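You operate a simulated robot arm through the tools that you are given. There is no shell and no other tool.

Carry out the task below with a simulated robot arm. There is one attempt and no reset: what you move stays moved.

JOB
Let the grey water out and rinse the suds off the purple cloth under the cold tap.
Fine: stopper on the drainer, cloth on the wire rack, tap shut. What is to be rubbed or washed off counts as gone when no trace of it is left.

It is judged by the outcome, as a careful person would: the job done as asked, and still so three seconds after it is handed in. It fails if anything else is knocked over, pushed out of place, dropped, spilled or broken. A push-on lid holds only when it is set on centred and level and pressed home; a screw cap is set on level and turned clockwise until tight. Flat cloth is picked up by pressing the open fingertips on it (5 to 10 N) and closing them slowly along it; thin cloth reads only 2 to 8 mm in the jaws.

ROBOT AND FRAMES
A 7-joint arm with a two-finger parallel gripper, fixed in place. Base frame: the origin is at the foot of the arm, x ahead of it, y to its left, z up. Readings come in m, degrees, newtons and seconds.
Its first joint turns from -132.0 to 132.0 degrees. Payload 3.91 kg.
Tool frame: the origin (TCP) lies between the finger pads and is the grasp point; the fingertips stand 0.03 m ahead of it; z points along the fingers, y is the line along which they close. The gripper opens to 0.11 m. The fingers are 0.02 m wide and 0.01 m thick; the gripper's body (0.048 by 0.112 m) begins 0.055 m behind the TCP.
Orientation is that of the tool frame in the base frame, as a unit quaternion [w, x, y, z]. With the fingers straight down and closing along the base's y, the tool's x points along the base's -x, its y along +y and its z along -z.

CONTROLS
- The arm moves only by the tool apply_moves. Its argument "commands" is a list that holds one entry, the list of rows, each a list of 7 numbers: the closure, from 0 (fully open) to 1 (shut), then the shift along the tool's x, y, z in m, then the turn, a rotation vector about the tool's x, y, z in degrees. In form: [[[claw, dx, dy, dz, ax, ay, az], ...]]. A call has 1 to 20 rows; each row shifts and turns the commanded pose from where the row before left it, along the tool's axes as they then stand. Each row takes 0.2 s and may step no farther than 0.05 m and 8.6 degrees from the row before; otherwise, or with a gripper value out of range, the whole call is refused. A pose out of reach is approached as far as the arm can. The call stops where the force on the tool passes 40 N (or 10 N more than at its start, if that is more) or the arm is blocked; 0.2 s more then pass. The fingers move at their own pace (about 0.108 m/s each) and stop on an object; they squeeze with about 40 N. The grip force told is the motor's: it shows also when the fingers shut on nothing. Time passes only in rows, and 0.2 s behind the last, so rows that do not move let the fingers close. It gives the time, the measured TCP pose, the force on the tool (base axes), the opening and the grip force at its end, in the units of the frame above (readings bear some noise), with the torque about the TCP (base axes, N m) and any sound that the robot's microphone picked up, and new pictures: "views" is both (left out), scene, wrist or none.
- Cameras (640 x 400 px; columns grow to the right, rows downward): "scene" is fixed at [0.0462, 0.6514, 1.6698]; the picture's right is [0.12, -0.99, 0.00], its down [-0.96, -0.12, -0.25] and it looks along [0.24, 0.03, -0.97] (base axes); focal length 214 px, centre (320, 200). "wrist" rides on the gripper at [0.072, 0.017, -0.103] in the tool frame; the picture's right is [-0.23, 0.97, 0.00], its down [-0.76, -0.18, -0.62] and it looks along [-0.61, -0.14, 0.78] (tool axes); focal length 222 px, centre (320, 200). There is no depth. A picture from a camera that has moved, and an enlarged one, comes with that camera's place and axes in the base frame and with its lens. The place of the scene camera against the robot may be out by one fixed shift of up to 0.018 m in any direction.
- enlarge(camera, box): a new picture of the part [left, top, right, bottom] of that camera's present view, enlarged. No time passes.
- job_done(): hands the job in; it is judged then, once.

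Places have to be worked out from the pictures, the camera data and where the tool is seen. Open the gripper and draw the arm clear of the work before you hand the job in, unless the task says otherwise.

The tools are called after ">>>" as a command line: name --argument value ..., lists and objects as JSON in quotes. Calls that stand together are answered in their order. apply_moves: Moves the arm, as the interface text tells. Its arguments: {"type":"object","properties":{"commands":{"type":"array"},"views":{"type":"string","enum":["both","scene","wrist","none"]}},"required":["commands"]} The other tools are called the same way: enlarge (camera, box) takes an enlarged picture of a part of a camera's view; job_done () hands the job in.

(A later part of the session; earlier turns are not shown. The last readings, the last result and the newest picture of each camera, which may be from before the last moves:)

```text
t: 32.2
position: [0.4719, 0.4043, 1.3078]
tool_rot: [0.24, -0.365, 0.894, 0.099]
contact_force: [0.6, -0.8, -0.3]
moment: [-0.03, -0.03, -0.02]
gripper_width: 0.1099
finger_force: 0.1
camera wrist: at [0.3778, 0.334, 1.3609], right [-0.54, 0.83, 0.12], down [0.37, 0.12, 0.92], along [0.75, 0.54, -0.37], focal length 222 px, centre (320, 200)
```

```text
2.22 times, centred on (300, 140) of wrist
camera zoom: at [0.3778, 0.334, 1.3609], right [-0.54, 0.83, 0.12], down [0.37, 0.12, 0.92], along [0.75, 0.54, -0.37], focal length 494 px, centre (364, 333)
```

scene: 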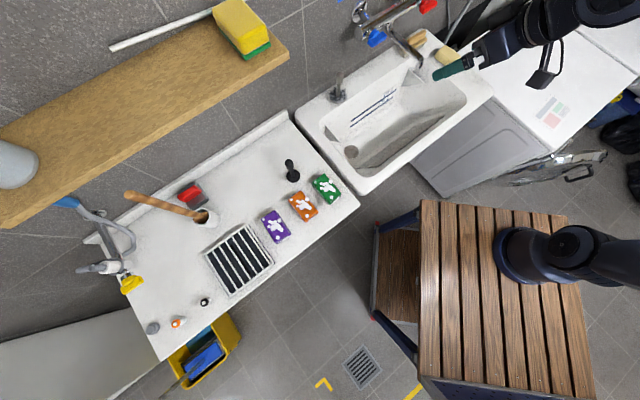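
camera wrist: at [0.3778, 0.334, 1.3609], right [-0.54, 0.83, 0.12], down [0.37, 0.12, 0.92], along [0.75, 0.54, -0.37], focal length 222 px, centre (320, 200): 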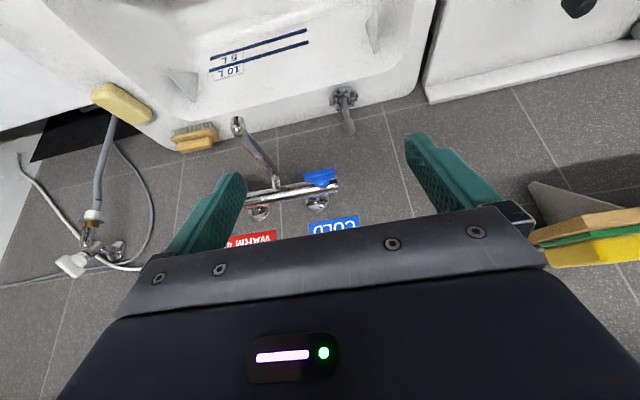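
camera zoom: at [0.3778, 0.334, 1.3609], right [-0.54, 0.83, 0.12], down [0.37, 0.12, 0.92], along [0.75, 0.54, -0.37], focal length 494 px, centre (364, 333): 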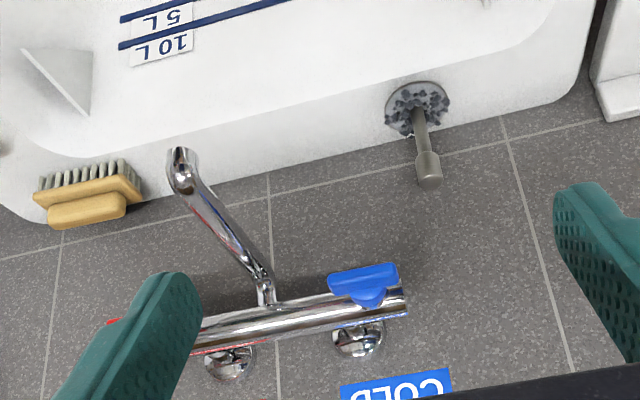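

The wing handle is clear now: about 61 mm long, centred near (0.679, 0.557, 1.165), with its shaft square to the wall. I close the fingers and bring the tips above its left end, ready to push that end down (anticlockwise to open).

>>> apply_moves --commands '[[[1, -0.0288, -0.0024, 0.0277, 0, 0, 0], [1, -0.0288, -0.0024, 0.0277, 0, 0, 0], [1, -0.0288, -0.0024, 0.0277, 0, 0, 0], [1, -0.0288, -0.0024, 0.0277, 0, 0, 0], [1, -0.0288, -0.0024, 0.0277, 0, 0, 0], [1, -0.0288, -0.0024, 0.0277, 0, 0, 0], [1, 0, 0, 0, 0, 0, 0]]]'

>>> enlarge --camera "wrist" --box '[200, 50, 440, 220]'

>>> enlarge --camera "scene" --box '[320, 0, 460, 90]'

```text
t: 33.8
position: [0.6474, 0.5565, 1.2506]
tool_rot: [0.239, -0.366, 0.894, 0.099]
contact_force: [-0.2, 0.4, 0.5]
moment: [-0.01, -0.01, 0.02]
gripper_width: 0.0001
finger_force: 37.5
camera wrist: at [0.5534, 0.4877, 1.3043], right [-0.54, 0.83, 0.12], down [0.37, 0.12, 0.92], along [0.75, 0.54, -0.37], focal length 222 px, centre (320, 200)
```

scene: 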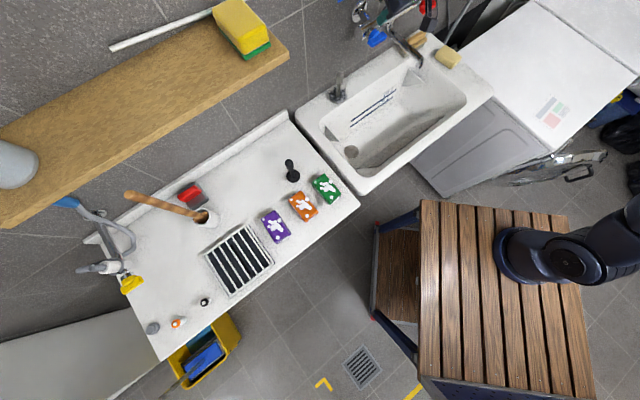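
wrist: 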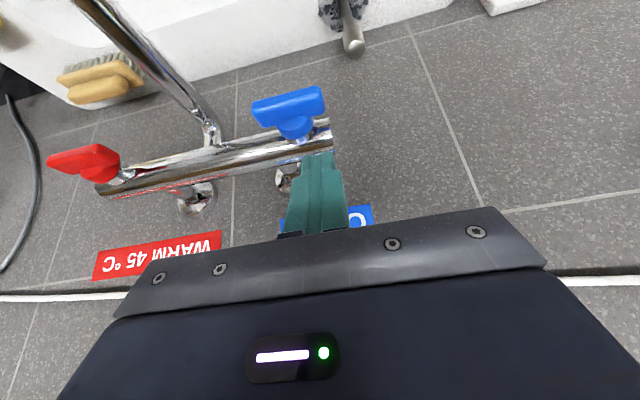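

```text
2.35 times, centred on (320, 135) of wrist
camera zoom: at [0.5534, 0.4877, 1.3043], right [-0.54, 0.83, 0.12], down [0.37, 0.12, 0.92], along [0.75, 0.54, -0.37], focal length 523 px, centre (320, 353)
```

zoom: 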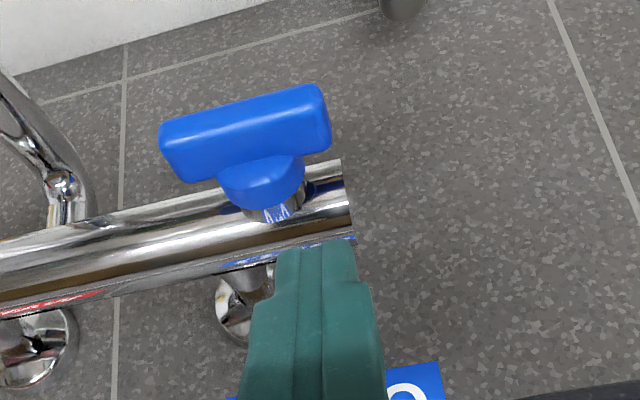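

```text
4.44 times, centred on (390, 45) of scene
camera zoom: at [0.0462, 0.6514, 1.6698], right [0.12, -0.99, 0.0], down [-0.96, -0.12, -0.25], along [0.24, 0.03, -0.97], focal length 953 px, centre (9, 889)
```

zoom: 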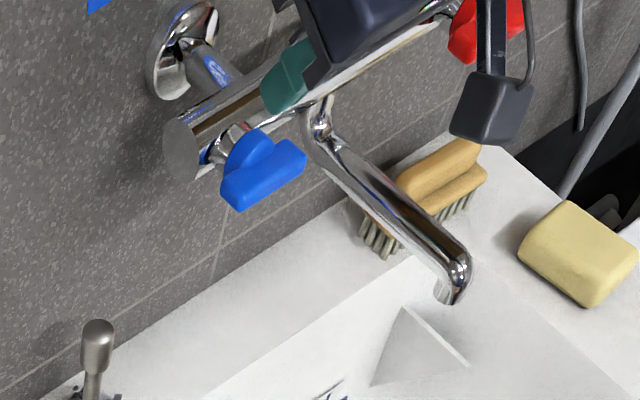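

The tips are about 5 cm above the wing and over its left half. I push straight down in small steps and watch the force and the water.

>>> apply_moves --commands '[[[1, 0.01, 0.0035, 0.0173, 0, 0, 0], [1, 0.01, 0, 0.0173, 0, 0, 0], [1, 0.0025, 0, 0.0043, 0, 0, 0], [1, 0.0025, 0, 0.0043, 0, 0, 0], [1, 0.0025, 0, 0.0043, 0, 0, 0], [1, 0.0025, 0, 0.0043, 0, 0, 0], [1, 0.0025, 0, 0.0043, 0, 0, 0], [1, 0.0025, 0, 0.0043, 0, 0, 0], [1, 0, 0, 0, 0, 0, 0]]]'

>>> enlarge --camera "wrist" --box '[200, 50, 440, 220]'

>>> enlarge --camera "scene" --box '[320, 0, 460, 90]'

```text
t: 35.8
position: [0.644, 0.5587, 1.1809]
tool_rot: [0.24, -0.366, 0.894, 0.099]
contact_force: [-2.6, -1.6, 0.1]
moment: [-0.01, 0.06, -0.03]
gripper_width: 0.0
finger_force: 37.3
camera wrist: at [0.5508, 0.4899, 1.2339], right [-0.54, 0.83, 0.12], down [0.37, 0.12, 0.92], along [0.75, 0.54, -0.37], focal length 222 px, centre (320, 200)
```

scene: 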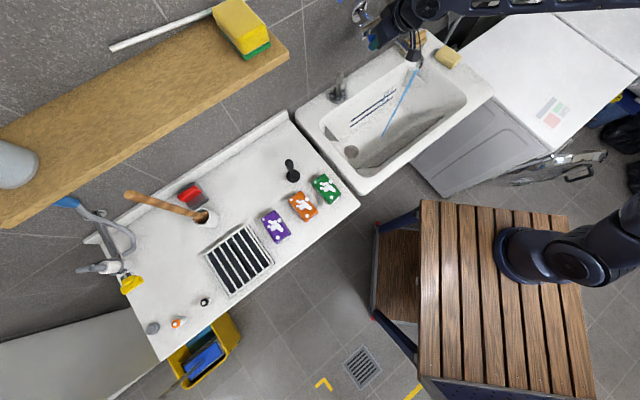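
wrist: 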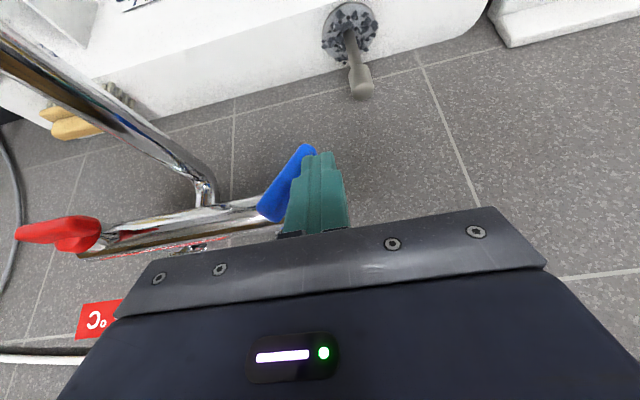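

```text
2.35 times, centred on (320, 135) of wrist
camera zoom: at [0.5508, 0.4899, 1.2339], right [-0.54, 0.83, 0.12], down [0.37, 0.12, 0.92], along [0.75, 0.54, -0.37], focal length 523 px, centre (320, 353)
```

zoom: 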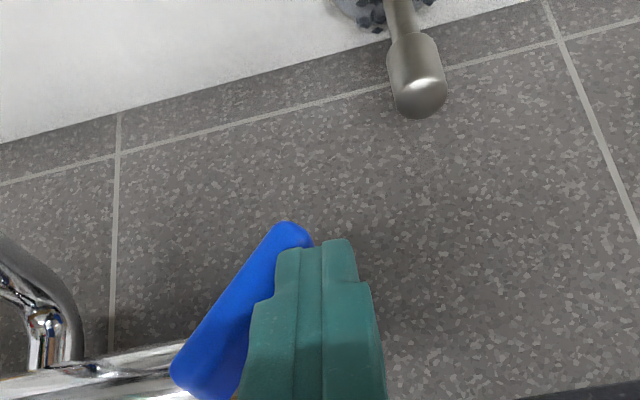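

```text
4.44 times, centred on (390, 45) of scene
camera zoom: at [0.0462, 0.6514, 1.6698], right [0.12, -0.99, 0.0], down [-0.96, -0.12, -0.25], along [0.24, 0.03, -0.97], focal length 953 px, centre (9, 889)
```

zoom: 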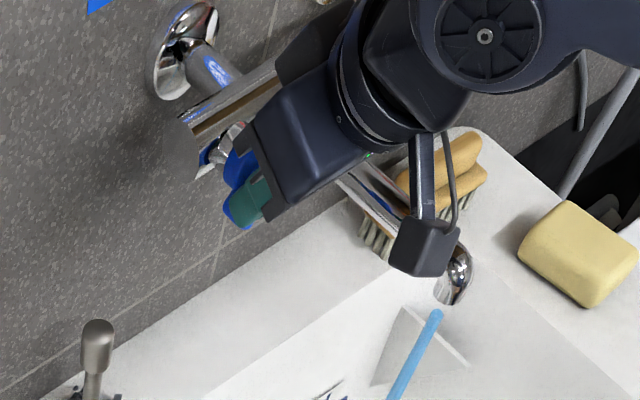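

The cold water is running: the handle has turned about 45–50° and a stream falls from the spout at roughly (0.667, 0.405). I back the hand off along its axis and stand the tool upright.

>>> apply_moves --commands '[[[1, 0, 0.002, -0.03, 0, 0, 0], [1, 0, 0, -0.045, 0, 0, 0], [1, 0, 0, -0.045, 0, 0, 0], [1, 0, 0, -0.04, 0, 0, 0], [0.5, 0.02, 0, 0, 0, 7.5, 0], [0, 0.02, 0, 0, 0, 7.5, 0], [0, 0.02, 0, 0, 0, 7.5, 0], [0, 0.02, 0, 0, 0, 7.5, 0], [0, 0, 0, 0, 0, 0, 0]]]'

>>> enlarge --camera "scene" --box '[320, 0, 480, 160]'

```text
t: 37.8
position: [0.5323, 0.4526, 1.2926]
tool_rot: [0.0, -0.38, 0.925, 0.0]
contact_force: [-0.9, 0.6, -0.3]
moment: [0.01, 0.01, -0.01]
gripper_width: 0.1097
finger_force: 0.0
camera wrist: at [0.4684, 0.4118, 1.3966], right [-0.52, 0.85, 0.0], down [0.67, 0.41, 0.62], along [0.53, 0.33, -0.78], focal length 222 px, centre (320, 200)
```

scene: 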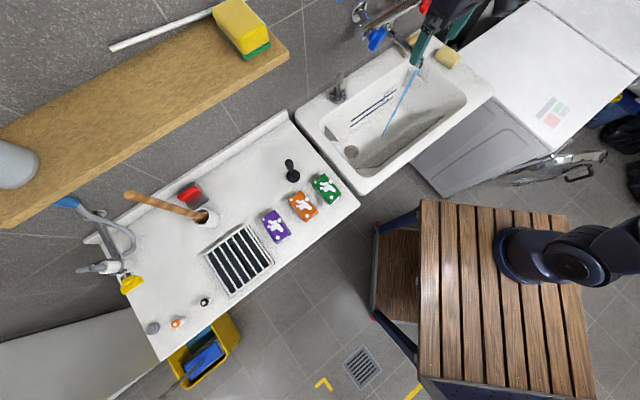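
wrist: 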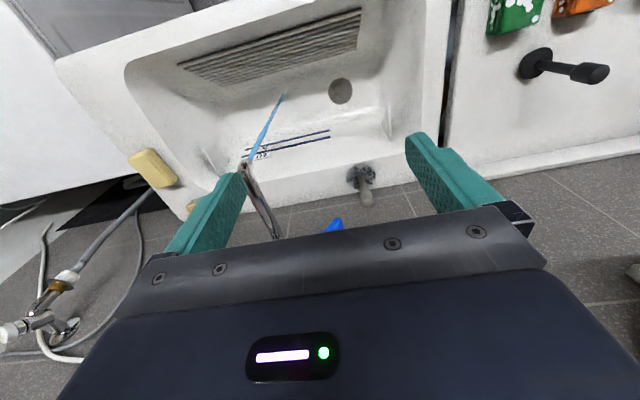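

```text
2.50 times, centred on (400, 80) of scene
camera zoom: at [0.0462, 0.6514, 1.6698], right [0.12, -0.99, 0.0], down [-0.96, -0.12, -0.25], along [0.24, 0.03, -0.97], focal length 536 px, centre (120, 500)
```

zoom: 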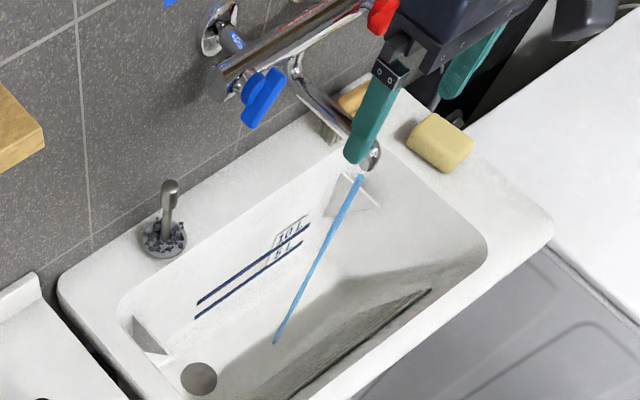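

The stream falls inside the basin, straight under the spout. I now travel left to above the purple cloth, keeping well in front of the shelf.

>>> apply_moves --commands '[[[0, 0.0031, 0.0456, 0.0075, 0, 0, 0], [0, 0.0031, 0.0456, 0.0075, 0, 0, 0], [0, 0.0031, 0.0456, 0.0075, 0, 0, 0], [0, 0.0031, 0.0456, 0.0075, 0, 0, 0], [0, 0.0031, 0.0456, 0.0075, 0, 0, 0], [0, 0.0031, 0.0456, 0.0075, 0, 0, 0], [0, 0.0031, 0.0456, 0.0075, 0, 0, 0], [0, 0.0031, 0.0456, 0.0075, 0, 0, 0], [0, 0.0031, 0.0456, 0.0075, 0, 0, 0], [0, 0.0031, 0.0456, 0.0075, 0, 0, 0], [0, 0.0031, 0.0456, 0.0075, 0, 0, 0], [0, 0.0031, 0.0456, 0.0075, 0, 0, 0], [0, 0, 0, 0, 0, 0, 0]]]'

>>> enlarge --camera "wrist" --box '[200, 20, 480, 200]'

>>> enlarge --camera "scene" --box '[190, 160, 350, 300]'

```text
t: 40.6
position: [0.1213, 0.8162, 1.2027]
tool_rot: [0.001, -0.38, 0.925, 0.0]
contact_force: [-0.3, -0.5, -0.3]
moment: [-0.02, 0.02, -0.01]
gripper_width: 0.11
finger_force: 0.1
camera wrist: at [0.0574, 0.776, 1.3076], right [-0.52, 0.85, 0.0], down [0.67, 0.41, 0.62], along [0.53, 0.33, -0.78], focal length 222 px, centre (320, 200)
```

scene: 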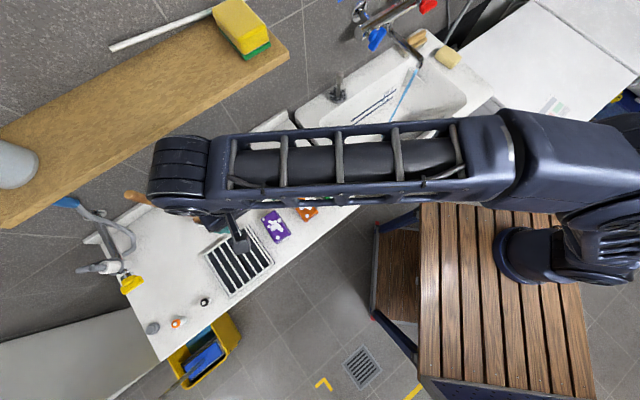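
wrist: 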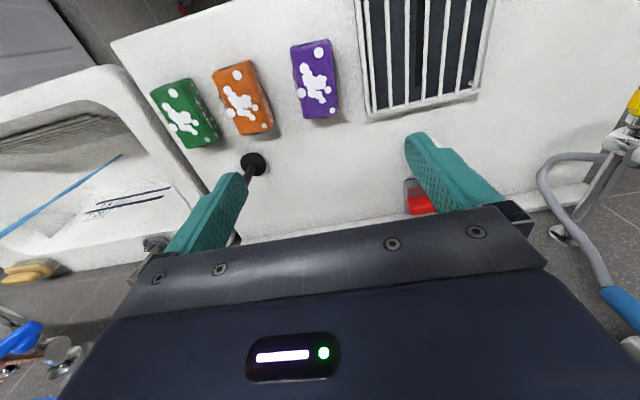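

```text
2.22 times, centred on (340, 110) of wrist
camera zoom: at [0.0574, 0.776, 1.3076], right [-0.52, 0.85, 0.0], down [0.67, 0.41, 0.62], along [0.53, 0.33, -0.78], focal length 494 px, centre (276, 400)
```

zoom: 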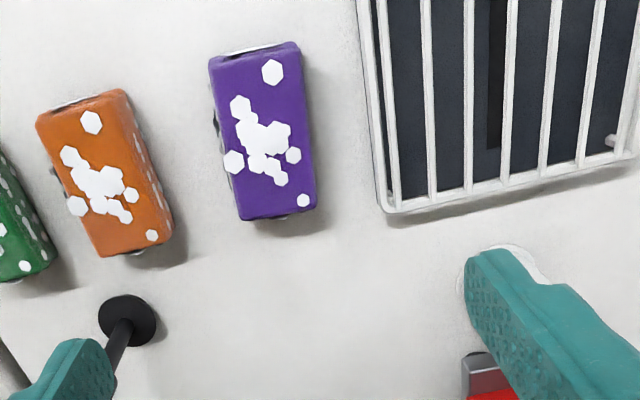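

```text
2.86 times, centred on (270, 230) of scene
camera zoom: at [0.0462, 0.6514, 1.6698], right [0.12, -0.99, 0.0], down [-0.96, -0.12, -0.25], along [0.24, 0.03, -0.97], focal length 613 px, centre (463, 114)
```

zoom: 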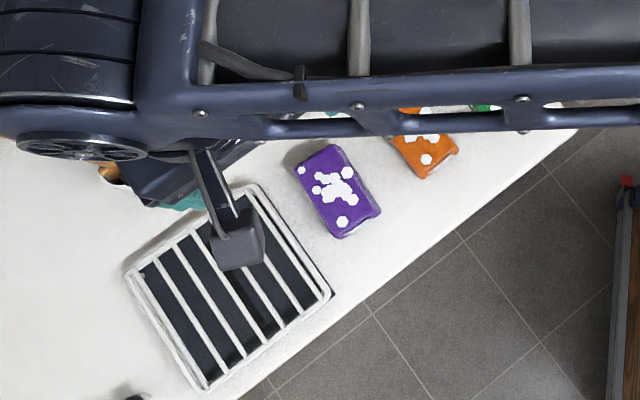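

I put the purple cloth's top at z≈0.96. It runs from u≈0.606 to 0.699 towards the wall, is about 52 mm wide and is centred near (0.114, 0.805); the rack edge is about 4 cm to its left. I'll grip its near end with the fingers opened to about 82 mm, stopping just above first.

>>> apply_moves --commands '[[[0.25, 0.009, 0, 0.04, 0, 0, 2.3], [0.25, 0.009, 0, 0.04, 0, 0, 2.3], [0.25, 0.009, -0.002, 0.04, 0, 0, 0], [0.25, 0.008, 0, 0.04, 0, 0, 0], [0.25, 0, 0, 0.025, 0, 0, 0], [0.25, 0, 0, 0, 0, 0, 0]]]'

>>> enlarge --camera "wrist" --box '[180, 0, 460, 230]'

```text
t: 42.0
position: [0.097, 0.7894, 1.0196]
tool_rot: [0.0, -0.343, 0.939, 0.001]
contact_force: [0.8, 0.7, -0.3]
moment: [-0.02, 0.01, 0.01]
gripper_width: 0.0824
finger_force: 0.1
camera wrist: at [0.0306, 0.7552, 1.1229], right [-0.45, 0.89, 0.0], down [0.7, 0.35, 0.62], along [0.55, 0.28, -0.78], focal length 222 px, centre (320, 200)
```

scene: 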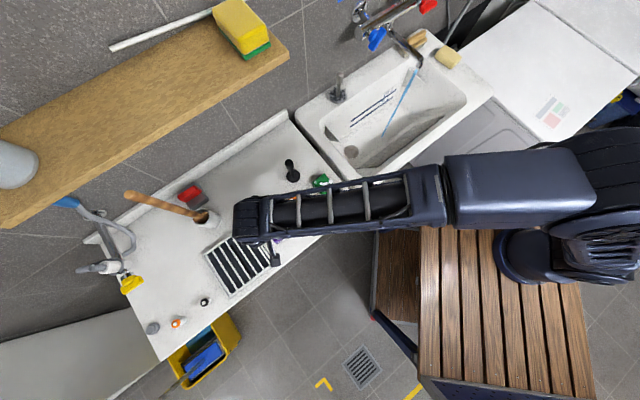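
wrist: 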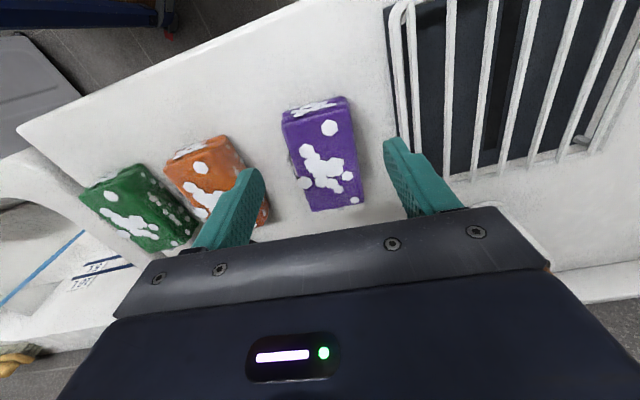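

```text
1.74 times, centred on (320, 115) of wrist
camera zoom: at [0.0306, 0.7552, 1.1229], right [-0.45, 0.89, 0.0], down [0.7, 0.35, 0.62], along [0.55, 0.28, -0.78], focal length 386 px, centre (320, 348)
```

zoom: 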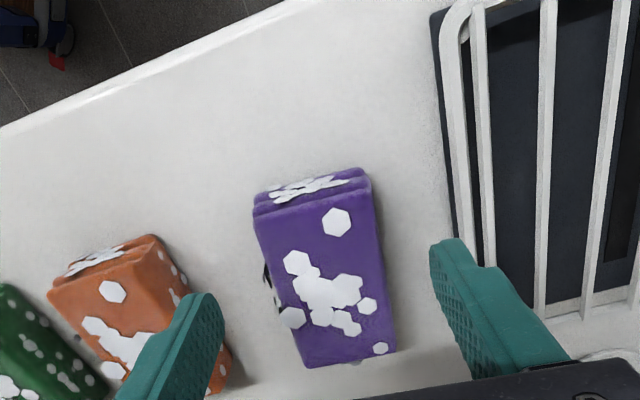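

The fingers straddle the cloth. I narrow them to about 72 mm for room by the rack and lower until the tips are near the counter.

>>> apply_moves --commands '[[[0.34, 0, 0.0015, 0.015, 0, 0, 0], [0.34, 0, 0, 0.015, 0, 0, 0], [0.34, 0, 0, 0.01, 0, 0, 0], [0.34, 0, 0, 0.004, 0, 0, 0], [0.34, 0, 0, 0.004, 0, 0, 0], [0.34, 0, 0, 0.003, 0, 0, 0], [0.34, 0, 0, 0, 0, 0, 0]]]' --views "wrist"

>>> enlarge --camera "wrist" --box '[180, 50, 460, 230]'

```text
t: 43.6
position: [0.0965, 0.7915, 0.9683]
tool_rot: [0.0, -0.343, 0.939, 0.0]
contact_force: [-0.6, -0.3, 0.4]
moment: [0.02, -0.03, 0.04]
gripper_width: 0.0726
finger_force: 0.0
camera wrist: at [0.0286, 0.7566, 1.0718], right [-0.45, 0.89, 0.0], down [0.7, 0.35, 0.62], along [0.55, 0.28, -0.78], focal length 222 px, centre (320, 200)
```

wrist: 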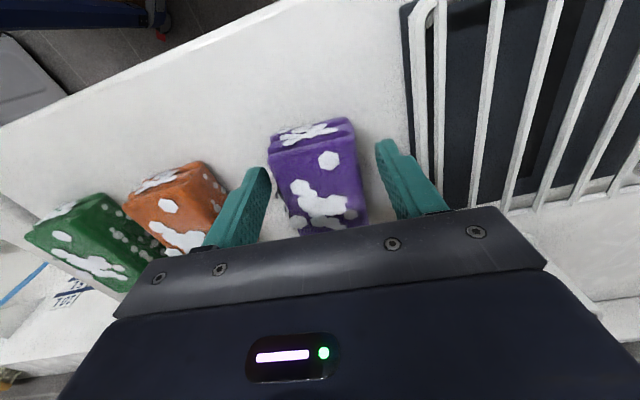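

```text
2.22 times, centred on (320, 140) of wrist
camera zoom: at [0.0286, 0.7566, 1.0718], right [-0.45, 0.89, 0.0], down [0.7, 0.35, 0.62], along [0.55, 0.28, -0.78], focal length 494 px, centre (320, 333)
```

zoom: 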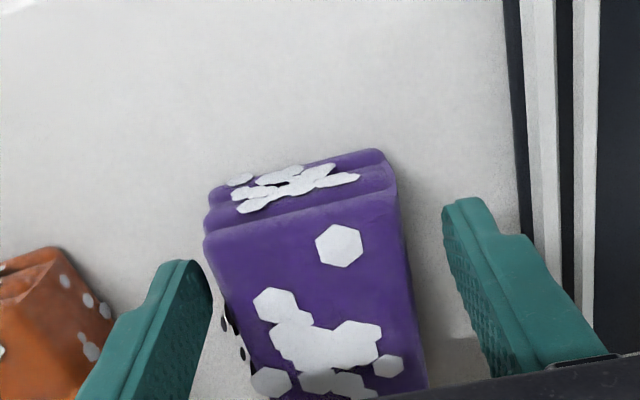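

The tips are at z 0.938 and I put the counter near 0.928. I shift 4 mm to centre on the cloth, lower 5 mm more, then close slowly.

>>> apply_moves --commands '[[[0.34, 0, -0.004, 0, 0, 0, 0], [0.34, 0, 0, 0.003, 0, 0, 0], [0.34, 0, 0, 0.002, 0, 0, 0], [0.42, 0, 0, 0, 0, 0, 0], [0.48, 0, 0, 0, 0, 0, 0], [0.54, 0, 0, 0, 0, 0, 0], [0.62, 0, 0, 0, 0, 0, 0], [0.7, 0, 0, 0, 0, 0, 0], [0.85, 0, 0, 0, 0, 0, 0], [1, 0, 0, 0, 0, 0, 0], [1, 0, 0, 0, 0, 0, 0]]]' --views "wrist"

>>> enlarge --camera "wrist" --box '[180, 50, 460, 230]'

```text
t: 46.0
position: [0.0987, 0.7883, 0.9628]
tool_rot: [-0.001, -0.343, 0.939, 0.0]
contact_force: [0.4, 0.1, 0.7]
moment: [-0.01, -0.03, 0.0]
gripper_width: 0.0588
finger_force: 40.0
camera wrist: at [0.0315, 0.7535, 1.0667], right [-0.45, 0.89, 0.0], down [0.7, 0.35, 0.62], along [0.55, 0.28, -0.78], focal length 222 px, centre (320, 200)
```

wrist: 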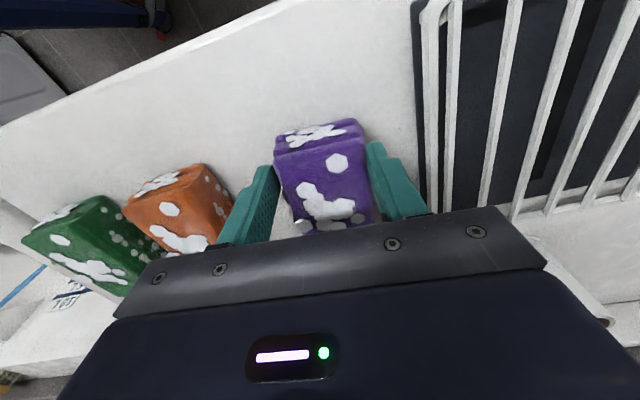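

```text
2.22 times, centred on (320, 140) of wrist
camera zoom: at [0.0315, 0.7535, 1.0667], right [-0.45, 0.89, 0.0], down [0.7, 0.35, 0.62], along [0.55, 0.28, -0.78], focal length 494 px, centre (320, 333)
```

zoom: 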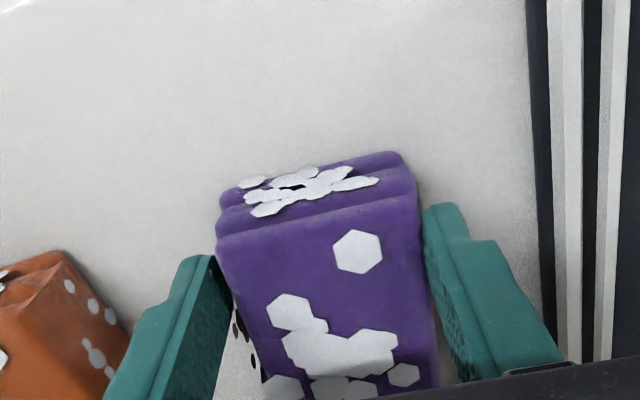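

The grip reads 40 N at 58.8 mm. I lift gently and check that it holds.

>>> apply_moves --commands '[[[1, 0, 0, -0.01, 0, 0, 0], [1, 0, 0, -0.02, 0, 0, 0], [1, 0, 0, -0.03, 0, 0, 0], [1, 0, 0, -0.03, 0, 0, 0], [1, 0, 0, -0.03, 0, 0, 0], [1, 0, 0, 0, 0, 0, 0]]]'

>>> enlarge --camera "wrist" --box '[180, 50, 460, 230]'

```text
t: 47.4
position: [0.0983, 0.7899, 1.0823]
tool_rot: [0.0, -0.342, 0.94, 0.001]
contact_force: [0.9, 0.6, -0.6]
moment: [0.01, -0.01, -0.02]
gripper_width: 0.0
finger_force: 37.6
camera wrist: at [0.0317, 0.7545, 1.1869], right [-0.45, 0.89, 0.0], down [0.7, 0.35, 0.62], along [0.55, 0.28, -0.78], focal length 222 px, centre (320, 200)
```

scene: 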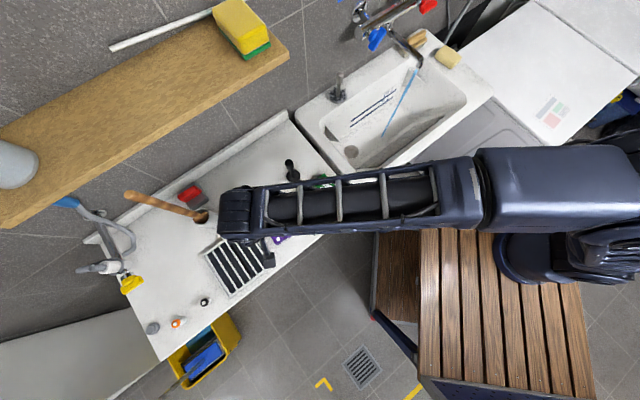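
wrist: 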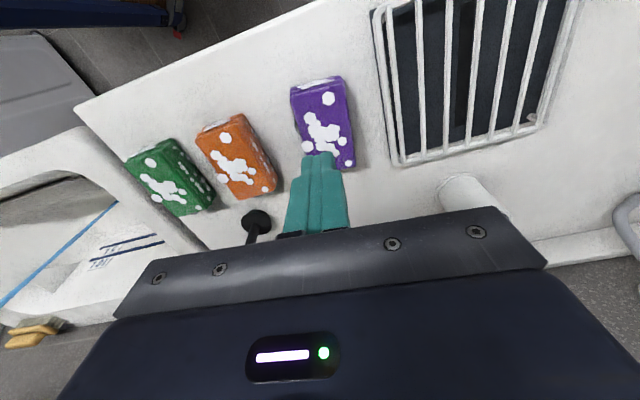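

```text
2.22 times, centred on (320, 140) of wrist
camera zoom: at [0.0317, 0.7545, 1.1869], right [-0.45, 0.89, 0.0], down [0.7, 0.35, 0.62], along [0.55, 0.28, -0.78], focal length 494 px, centre (320, 333)
```

zoom: 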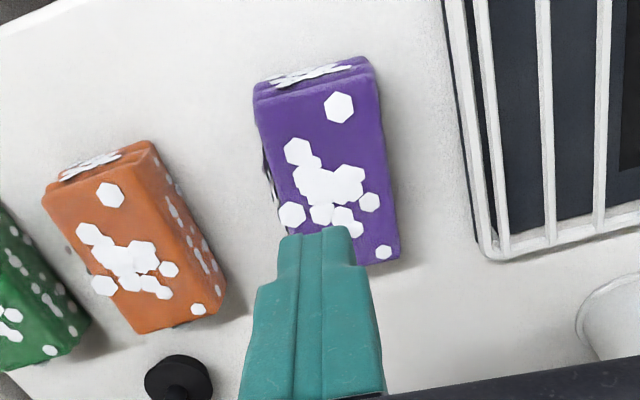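

The cloth slipped out: the jaws read 0 and it still lies in its place, unmoved. Its sides taper, so I'll use the press-and-pinch method instead: fingertips about 35 mm apart on top of the near end, press 5–10 N, close slowly.

>>> apply_moves --commands '[[[0.68, 0.006, 0.001, 0, 0, 0, 0], [0.68, 0, 0, 0.03, 0, 0, 0], [0.68, 0, 0, 0.03, 0, 0, 0], [0.68, 0, 0, 0.02, 0, 0, 0], [0.68, 0, 0, 0.002, 0, 0, 0], [0.68, 0, 0, 0, 0, 0, 0]]]' --views "wrist"

>>> enlarge --camera "wrist" --box '[180, 50, 460, 230]'

```text
t: 48.8
position: [0.094, 0.7858, 1.0014]
tool_rot: [-0.001, -0.343, 0.939, 0.001]
contact_force: [-0.4, -0.4, -0.5]
moment: [0.01, -0.01, 0.01]
gripper_width: 0.035
finger_force: 0.1
camera wrist: at [0.0263, 0.7507, 1.1055], right [-0.45, 0.89, 0.0], down [0.7, 0.35, 0.62], along [0.55, 0.28, -0.78], focal length 222 px, centre (320, 200)
```

wrist: 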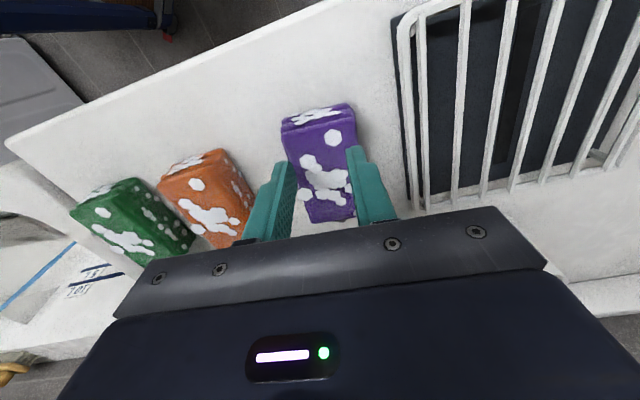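

```text
2.22 times, centred on (320, 140) of wrist
camera zoom: at [0.0263, 0.7507, 1.1055], right [-0.45, 0.89, 0.0], down [0.7, 0.35, 0.62], along [0.55, 0.28, -0.78], focal length 494 px, centre (320, 333)
```

zoom: 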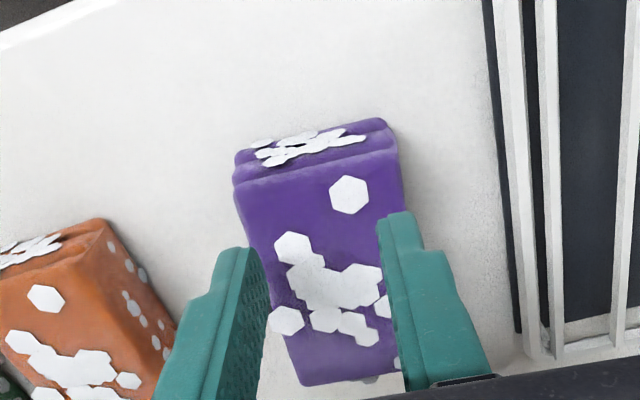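

The tips are about 1 cm above the cloth. I descend in 2 mm steps until there is a light press.

>>> apply_moves --commands '[[[0.68, 0, 0, 0.004, 0, 0, 0], [0.68, 0, 0, 0.002, 0, 0, 0], [0.68, 0, 0, 0.002, 0, 0, 0], [0.68, 0, 0, 0, 0, 0, 0]]]' --views "none"

>>> apply_moves --commands '[[[0.68, 0, 0, 0.002, 0, 0, 0], [0.68, 0, 0, 0, 0, 0, 0]]]' --views "none"

>>> apply_moves --commands '[[[0.68, 0, 0, 0.0015, 0, 0, 0], [0.68, 0, 0, 0, 0, 0, 0]]]' --views "none"

```text
t: 49.8
position: [0.0936, 0.7857, 0.993]
tool_rot: [-0.001, -0.342, 0.94, 0.001]
contact_force: [-0.1, 0.1, 0.1]
moment: [0.0, -0.03, -0.04]
gripper_width: 0.035
finger_force: 0.1
```

```text
t: 50.4
position: [0.0933, 0.7846, 0.9918]
tool_rot: [-0.001, -0.343, 0.939, 0.0]
contact_force: [0.0, 0.3, 0.4]
moment: [-0.01, 0.0, -0.02]
gripper_width: 0.0352
finger_force: 0.2
```

```text
t: 51.0
position: [0.0916, 0.7851, 0.9898]
tool_rot: [-0.001, -0.343, 0.939, 0.0]
contact_force: [-0.4, 0.1, 0.7]
moment: [0.03, -0.02, 0.04]
gripper_width: 0.035
finger_force: 0.1
```

There is no clear contact yet at TCP z 0.990. I go on in small steps.

>>> apply_moves --commands '[[[0.68, 0, 0, 0.0015, 0, 0, 0], [0.68, 0, 0, 0, 0, 0, 0]]]' --views "none"

>>> apply_moves --commands '[[[0.68, 0, 0, 0.0015, 0, 0, 0], [0.68, 0, 0, 0, 0, 0, 0]]]' --views "wrist"

>>> enlarge --camera "wrist" --box '[180, 50, 460, 230]'

```text
t: 51.6
position: [0.0931, 0.7852, 0.9878]
tool_rot: [0.0, -0.343, 0.939, 0.0]
contact_force: [0.1, -0.5, -0.4]
moment: [-0.01, -0.02, 0.01]
gripper_width: 0.0352
finger_force: 0.0
```

```text
t: 52.2
position: [0.0935, 0.786, 0.9858]
tool_rot: [0.0, -0.343, 0.939, 0.0]
contact_force: [-0.2, -0.5, -0.7]
moment: [-0.01, 0.01, -0.03]
gripper_width: 0.0351
finger_force: 0.1
camera wrist: at [0.0259, 0.7504, 1.0905], right [-0.45, 0.89, 0.0], down [0.7, 0.35, 0.62], along [0.55, 0.28, -0.78], focal length 222 px, centre (320, 200)
```

wrist: 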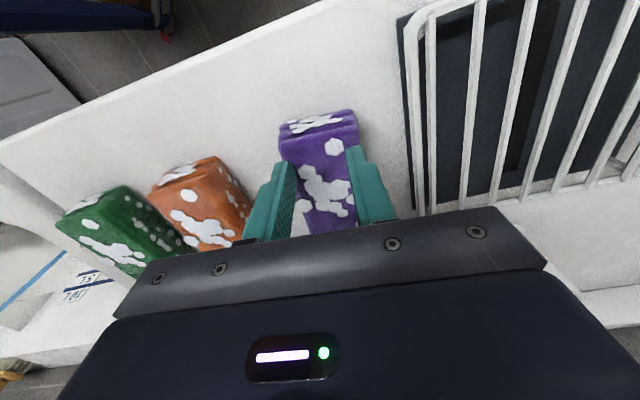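

```text
2.22 times, centred on (320, 140) of wrist
camera zoom: at [0.0259, 0.7504, 1.0905], right [-0.45, 0.89, 0.0], down [0.7, 0.35, 0.62], along [0.55, 0.28, -0.78], focal length 494 px, centre (320, 333)
```

zoom: 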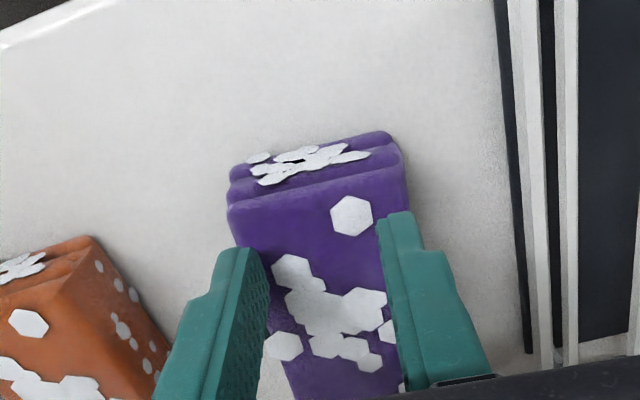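

Still no contact, so the cloth's top is lower than I judged. I go on down.

>>> apply_moves --commands '[[[0.68, 0, 0, 0.002, 0, 0, 0], [0.68, 0, 0, 0, 0, 0, 0]]]' --views "none"

>>> apply_moves --commands '[[[0.68, 0, 0, 0.002, 0, 0, 0], [0.68, 0, 0, 0, 0, 0, 0]]]' --views "none"

>>> apply_moves --commands '[[[0.68, 0, 0, 0.002, 0, 0, 0], [0.68, 0, 0, 0, 0, 0, 0]]]' --views "wrist"

```text
t: 52.8
position: [0.0932, 0.7854, 0.9854]
tool_rot: [0.0, -0.343, 0.939, 0.001]
contact_force: [-0.1, 0.0, 0.7]
moment: [0.0, -0.01, -0.01]
gripper_width: 0.0354
finger_force: 0.2
```

```text
t: 53.4
position: [0.0928, 0.785, 0.9834]
tool_rot: [0.0, -0.342, 0.94, 0.0]
contact_force: [-0.4, 0.2, 0.1]
moment: [-0.02, -0.03, -0.01]
gripper_width: 0.0352
finger_force: 0.1
```

```text
t: 54.0
position: [0.0926, 0.7859, 0.9809]
tool_rot: [0.0, -0.343, 0.939, 0.001]
contact_force: [1.1, -0.4, 0.6]
moment: [0.01, 0.01, -0.03]
gripper_width: 0.0352
finger_force: 0.1
camera wrist: at [0.0259, 0.7505, 1.0845], right [-0.45, 0.89, 0.0], down [0.7, 0.35, 0.62], along [0.55, 0.28, -0.78], focal length 222 px, centre (320, 200)
```

wrist: 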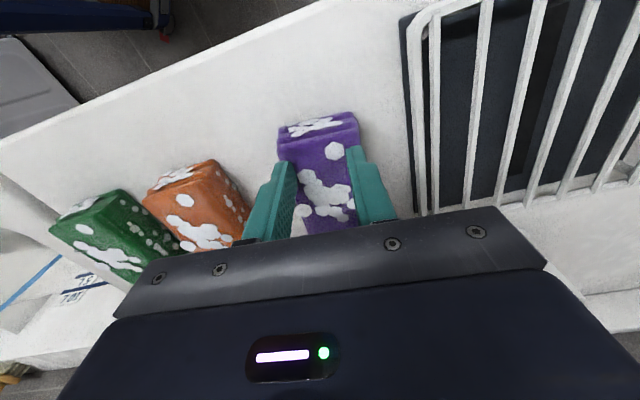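

>>> apply_moves --commands '[[[0.68, 0, 0, 0.003, 0, 0, 0], [0.68, 0, 0, 0, 0, 0, 0]]]' --views "none"

>>> apply_moves --commands '[[[0.68, 0, 0, 0.003, 0, 0, 0], [0.68, 0, 0, 0, 0, 0, 0]]]' --views "none"

>>> enlarge --camera "wrist" --box '[180, 50, 460, 230]'

```text
t: 54.6
position: [0.0923, 0.7846, 0.9806]
tool_rot: [0.0, -0.343, 0.939, 0.002]
contact_force: [-0.8, -2.7, 22.2]
moment: [-0.2, -0.08, -0.05]
gripper_width: 0.0355
finger_force: 0.0
```

```text
t: 55.0
position: [0.0935, 0.7878, 0.9795]
tool_rot: [0.001, -0.343, 0.939, 0.004]
contact_force: [-1.8, -0.7, 10.4]
moment: [-0.13, -0.09, 0.01]
gripper_width: 0.0354
finger_force: 0.1
stopped in row 2: the force on the tool passed its limit at 44 N (the readings are from after the stop); the commanded pose is now the measured one
```

```text
2.22 times, centred on (320, 140) of wrist
camera zoom: at [0.026, 0.7513, 1.0833], right [-0.45, 0.89, 0.01], down [0.7, 0.35, 0.63], along [0.55, 0.29, -0.78], focal length 494 px, centre (320, 333)
```

zoom: 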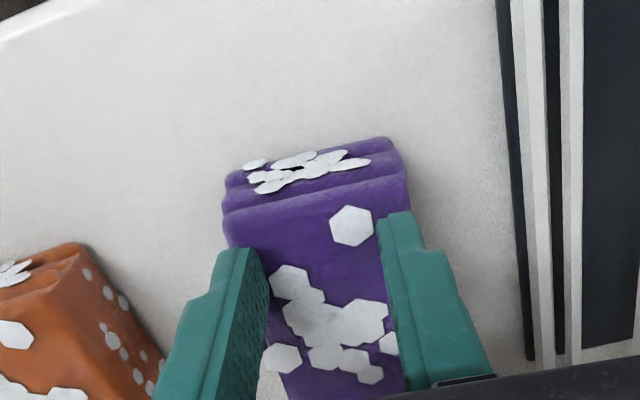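

Contact: the cloth's top is at about z 0.950. It is firm, and the press has settled at about 10 N. I close the fingertips slowly along it.

>>> apply_moves --commands '[[[0.72, 0, 0, -0.0003, 0, 0, 0], [0.76, 0, 0, 0, 0, 0, 0], [0.8, 0, 0, 0, 0, 0, 0], [0.84, 0, 0, 0, 0, 0, 0], [0.88, 0, 0, 0, 0, 0, 0], [0.92, 0, 0, 0, 0, 0, 0], [0.96, 0, 0, 0, 0, 0, 0], [1, 0, 0, 0, 0, 0, 0], [1, 0, 0, 0, 0, 0, 0], [1, 0, 0, 0, 0, 0, 0]]]' --views "wrist"

>>> enlarge --camera "wrist" --box '[180, 50, 460, 230]'

```text
t: 57.2
position: [0.0916, 0.7874, 0.9789]
tool_rot: [0.0, -0.343, 0.939, 0.003]
contact_force: [2.3, 0.3, 23.9]
moment: [0.06, -0.03, 0.02]
gripper_width: 0.0003
finger_force: 37.7
camera wrist: at [0.0256, 0.7508, 1.083], right [-0.45, 0.89, 0.01], down [0.7, 0.35, 0.62], along [0.55, 0.29, -0.78], focal length 222 px, centre (320, 200)
```

wrist: 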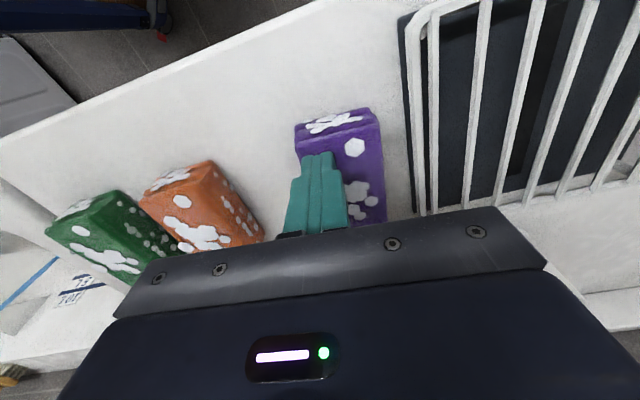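

```text
2.22 times, centred on (320, 140) of wrist
camera zoom: at [0.0256, 0.7508, 1.083], right [-0.45, 0.89, 0.01], down [0.7, 0.35, 0.62], along [0.55, 0.29, -0.78], focal length 494 px, centre (320, 333)
```

zoom: 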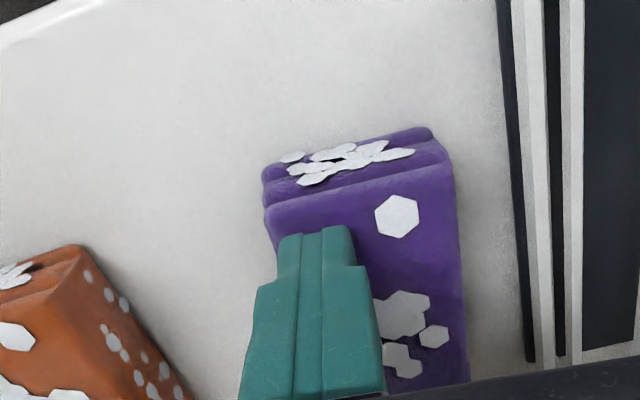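

The cloth is a firm folded pad, so pinching just slid it about 14 mm left; the top is at z 0.95, so my first side grip was too shallow. The closed tips are still pressing on it, so I'll drag it back right, away from the rack, by the same amount.

>>> apply_moves --commands '[[[1, 0, -0.005, 0, 0, 0, 0], [1, 0, -0.005, 0, 0, 0, 0], [1, 0, -0.005, 0, 0, 0, 0], [1, 0, 0, 0, 0, 0, 0]]]' --views "wrist"

>>> enlarge --camera "wrist" --box '[180, 50, 460, 230]'

```text
t: 58.2
position: [0.1027, 0.7745, 0.9801]
tool_rot: [0.001, -0.343, 0.939, 0.004]
contact_force: [-8.2, 4.6, 27.2]
moment: [0.17, 0.24, 0.06]
gripper_width: 0.0001
finger_force: 37.7
camera wrist: at [0.0351, 0.7393, 1.083], right [-0.45, 0.89, 0.01], down [0.7, 0.35, 0.62], along [0.55, 0.29, -0.78], focal length 222 px, centre (320, 200)
```

wrist: 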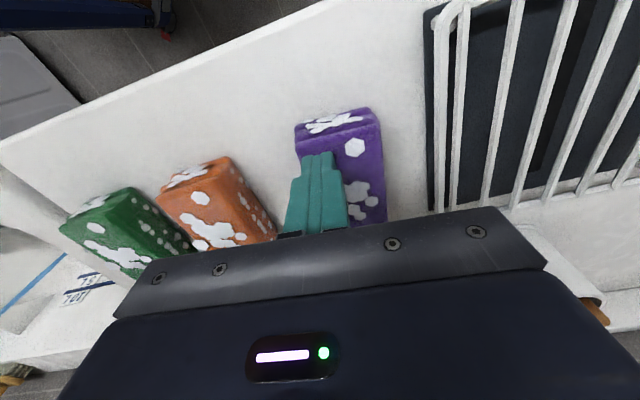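

```text
2.22 times, centred on (320, 140) of wrist
camera zoom: at [0.0351, 0.7393, 1.083], right [-0.45, 0.89, 0.01], down [0.7, 0.35, 0.62], along [0.55, 0.29, -0.78], focal length 494 px, centre (320, 333)
```

zoom: 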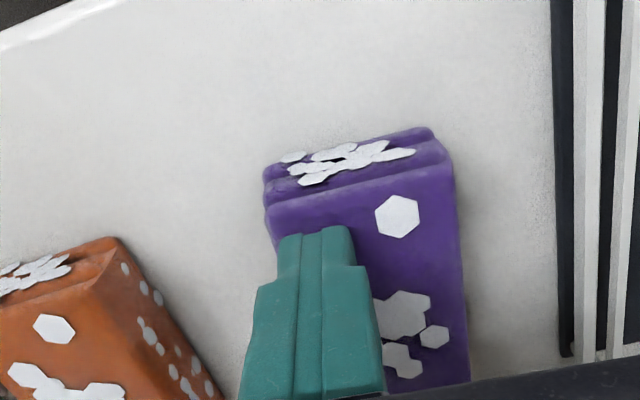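

The cloth slid back to its original place (near edge v −0.519 to −0.466). I rise, open to about 73 mm, centre over it, and go down deeper this time, feeling for the counter.

>>> apply_moves --commands '[[[1, 0, 0, -0.02, 0, 0, 0], [0.8, 0, 0, -0.025, 0, 0, 0], [0.34, -0.008, 0.009, 0, 0, 0, 0], [0.34, 0, 0.0085, 0, 0, 0, 0], [0.34, 0, 0, 0, 0, 0, 0], [0.34, 0, 0, 0.02, 0, 0, 0], [0.34, 0, 0, 0.02, 0, 0, 0], [0.34, 0, 0, 0.015, 0, 0, 0], [0.34, 0, 0, 0, 0, 0, 0]]]' --views "wrist"

>>> enlarge --camera "wrist" --box '[180, 50, 460, 230]'

```text
t: 60.0
position: [0.0974, 0.7951, 0.9789]
tool_rot: [0.002, -0.343, 0.939, 0.007]
contact_force: [-0.4, -0.9, 14.1]
moment: [-0.45, -0.3, -0.02]
gripper_width: 0.0728
finger_force: 0.3
stopped in row 9: the force on the tool passed its limit at 57 N (the readings are from after the stop); the commanded pose is now the measured one
camera wrist: at [0.0302, 0.7594, 1.0832], right [-0.45, 0.89, 0.01], down [0.7, 0.34, 0.63], along [0.55, 0.29, -0.78], focal length 222 px, centre (320, 200)
```

wrist: 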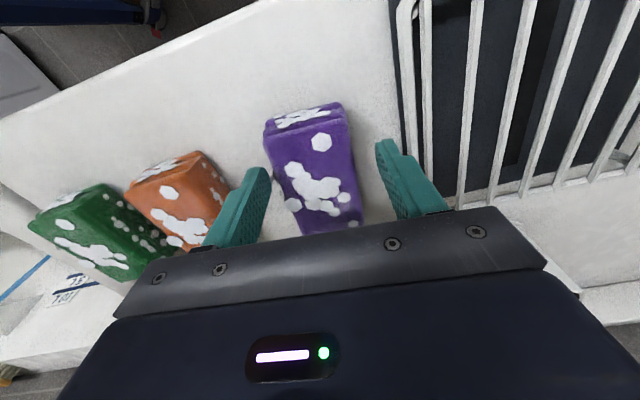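

```text
2.22 times, centred on (320, 140) of wrist
camera zoom: at [0.0302, 0.7594, 1.0832], right [-0.45, 0.89, 0.01], down [0.7, 0.34, 0.63], along [0.55, 0.29, -0.78], focal length 494 px, centre (320, 333)
```

zoom: 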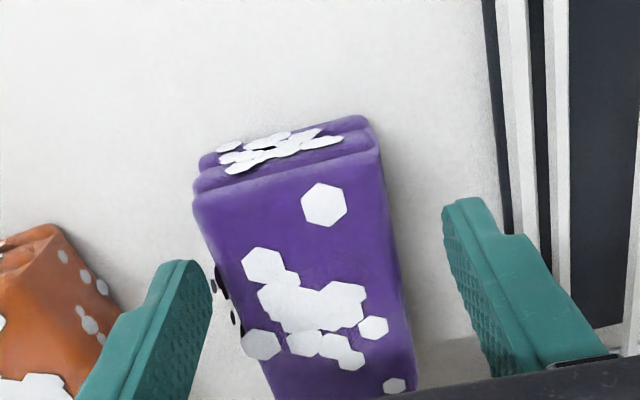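

The right-hand finger caught the cloth's edge, since the cloth lies about 5 mm right of the tool centre. I lift, re-centre, open to 82 mm and try again with smaller steps.

>>> apply_moves --commands '[[[0.34, 0, 0, -0.02, 0, 0, 0], [0.25, 0, -0.005, 0, 0, 0, 0], [0.25, 0, 0, 0, 0, 0, 0], [0.25, 0, 0, 0.01, 0, 0, 0], [0.25, 0, 0, 0.008, 0, 0, 0], [0.25, 0, 0, 0, 0, 0, 0]]]' --views "wrist"

>>> enlarge --camera "wrist" --box '[180, 50, 460, 230]'

```text
t: 61.4
position: [0.1002, 0.7919, 0.9801]
tool_rot: [0.002, -0.343, 0.939, 0.007]
contact_force: [-0.1, -0.8, 0.0]
moment: [0.01, 0.01, -0.03]
gripper_width: 0.0826
finger_force: 0.0
camera wrist: at [0.0331, 0.7557, 1.0838], right [-0.45, 0.89, 0.01], down [0.7, 0.35, 0.63], along [0.55, 0.29, -0.78], focal length 222 px, centre (320, 200)
```

wrist: 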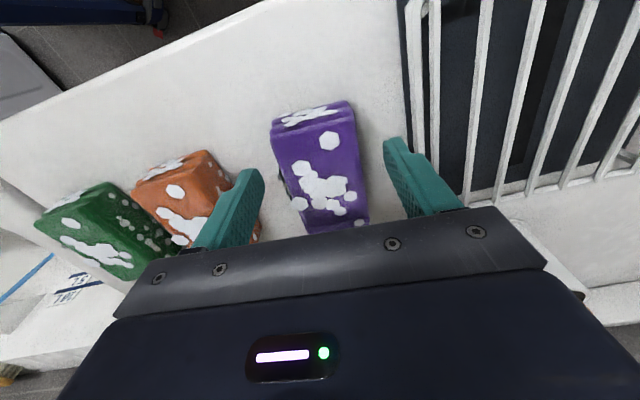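

```text
2.22 times, centred on (320, 140) of wrist
camera zoom: at [0.0331, 0.7557, 1.0838], right [-0.45, 0.89, 0.01], down [0.7, 0.35, 0.63], along [0.55, 0.29, -0.78], focal length 494 px, centre (320, 333)
```

zoom: 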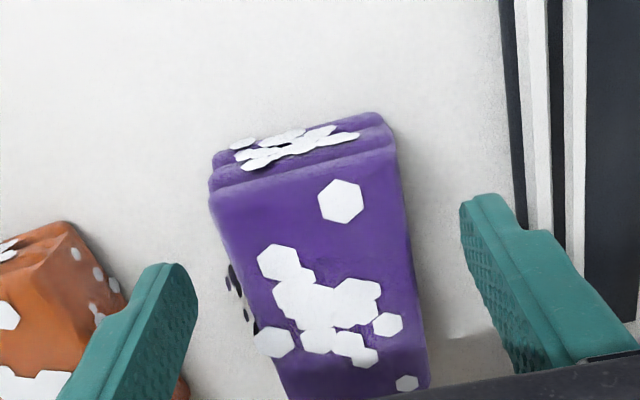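

The gaps on both sides are now clear. I go down in small steps.

>>> apply_moves --commands '[[[0.25, 0, -0.001, 0.004, 0, 0, 0], [0.25, 0, 0, 0.004, 0, 0, 0], [0.25, 0, 0, 0.004, 0, 0, 0], [0.25, 0, 0, 0.003, 0, 0, 0], [0.25, 0, 0, 0.002, 0, 0, 0], [0.25, 0, 0, 0, 0, 0, 0]]]' --views "none"

>>> apply_moves --commands '[[[0.25, 0, 0, 0.002, 0, 0, 0], [0.25, 0, 0, 0.002, 0, 0, 0], [0.25, 0, 0, 0, 0, 0, 0]]]' --views "wrist"

```text
t: 62.8
position: [0.1005, 0.7909, 0.9627]
tool_rot: [0.002, -0.343, 0.939, 0.006]
contact_force: [-0.2, -0.6, 0.9]
moment: [0.02, -0.02, -0.02]
gripper_width: 0.0826
finger_force: 0.0
```

```text
t: 63.6
position: [0.1013, 0.7915, 0.9588]
tool_rot: [0.002, -0.344, 0.939, 0.007]
contact_force: [0.1, -0.7, 0.5]
moment: [0.0, 0.01, 0.0]
gripper_width: 0.0826
finger_force: 0.0
camera wrist: at [0.0338, 0.7549, 1.0625], right [-0.45, 0.89, 0.01], down [0.7, 0.35, 0.63], along [0.55, 0.29, -0.78], focal length 222 px, centre (320, 200)
```

wrist: 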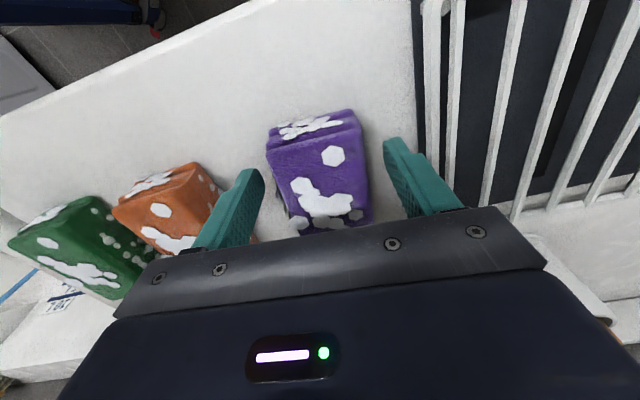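

>>> apply_moves --commands '[[[0.25, 0, 0, 0.002, 0, 0, 0], [0.25, 0, 0, 0.002, 0, 0, 0], [0.25, 0, 0, 0, 0, 0, 0]]]' --views "none"

>>> apply_moves --commands '[[[0.25, 0, 0, 0.002, 0, 0, 0], [0.25, 0, 0, 0, 0, 0, 0]]]' --views "none"

>>> apply_moves --commands '[[[0.25, 0, 0, 0.002, 0, 0, 0], [0.25, 0, 0, 0, 0, 0, 0]]]' --views "none"

```text
t: 64.4
position: [0.1006, 0.7917, 0.9559]
tool_rot: [0.002, -0.342, 0.94, 0.007]
contact_force: [-0.4, 0.4, -0.4]
moment: [-0.01, -0.01, 0.0]
gripper_width: 0.0823
finger_force: 0.0
```

```text
t: 65.0
position: [0.1003, 0.7914, 0.9539]
tool_rot: [0.002, -0.343, 0.939, 0.006]
contact_force: [0.2, 0.3, -0.4]
moment: [0.01, 0.02, 0.02]
gripper_width: 0.0824
finger_force: 0.2
```

```text
t: 65.6
position: [0.1001, 0.7929, 0.9512]
tool_rot: [0.003, -0.343, 0.939, 0.006]
contact_force: [-0.2, -0.5, -0.9]
moment: [-0.02, -0.02, -0.03]
gripper_width: 0.0824
finger_force: 0.1
```

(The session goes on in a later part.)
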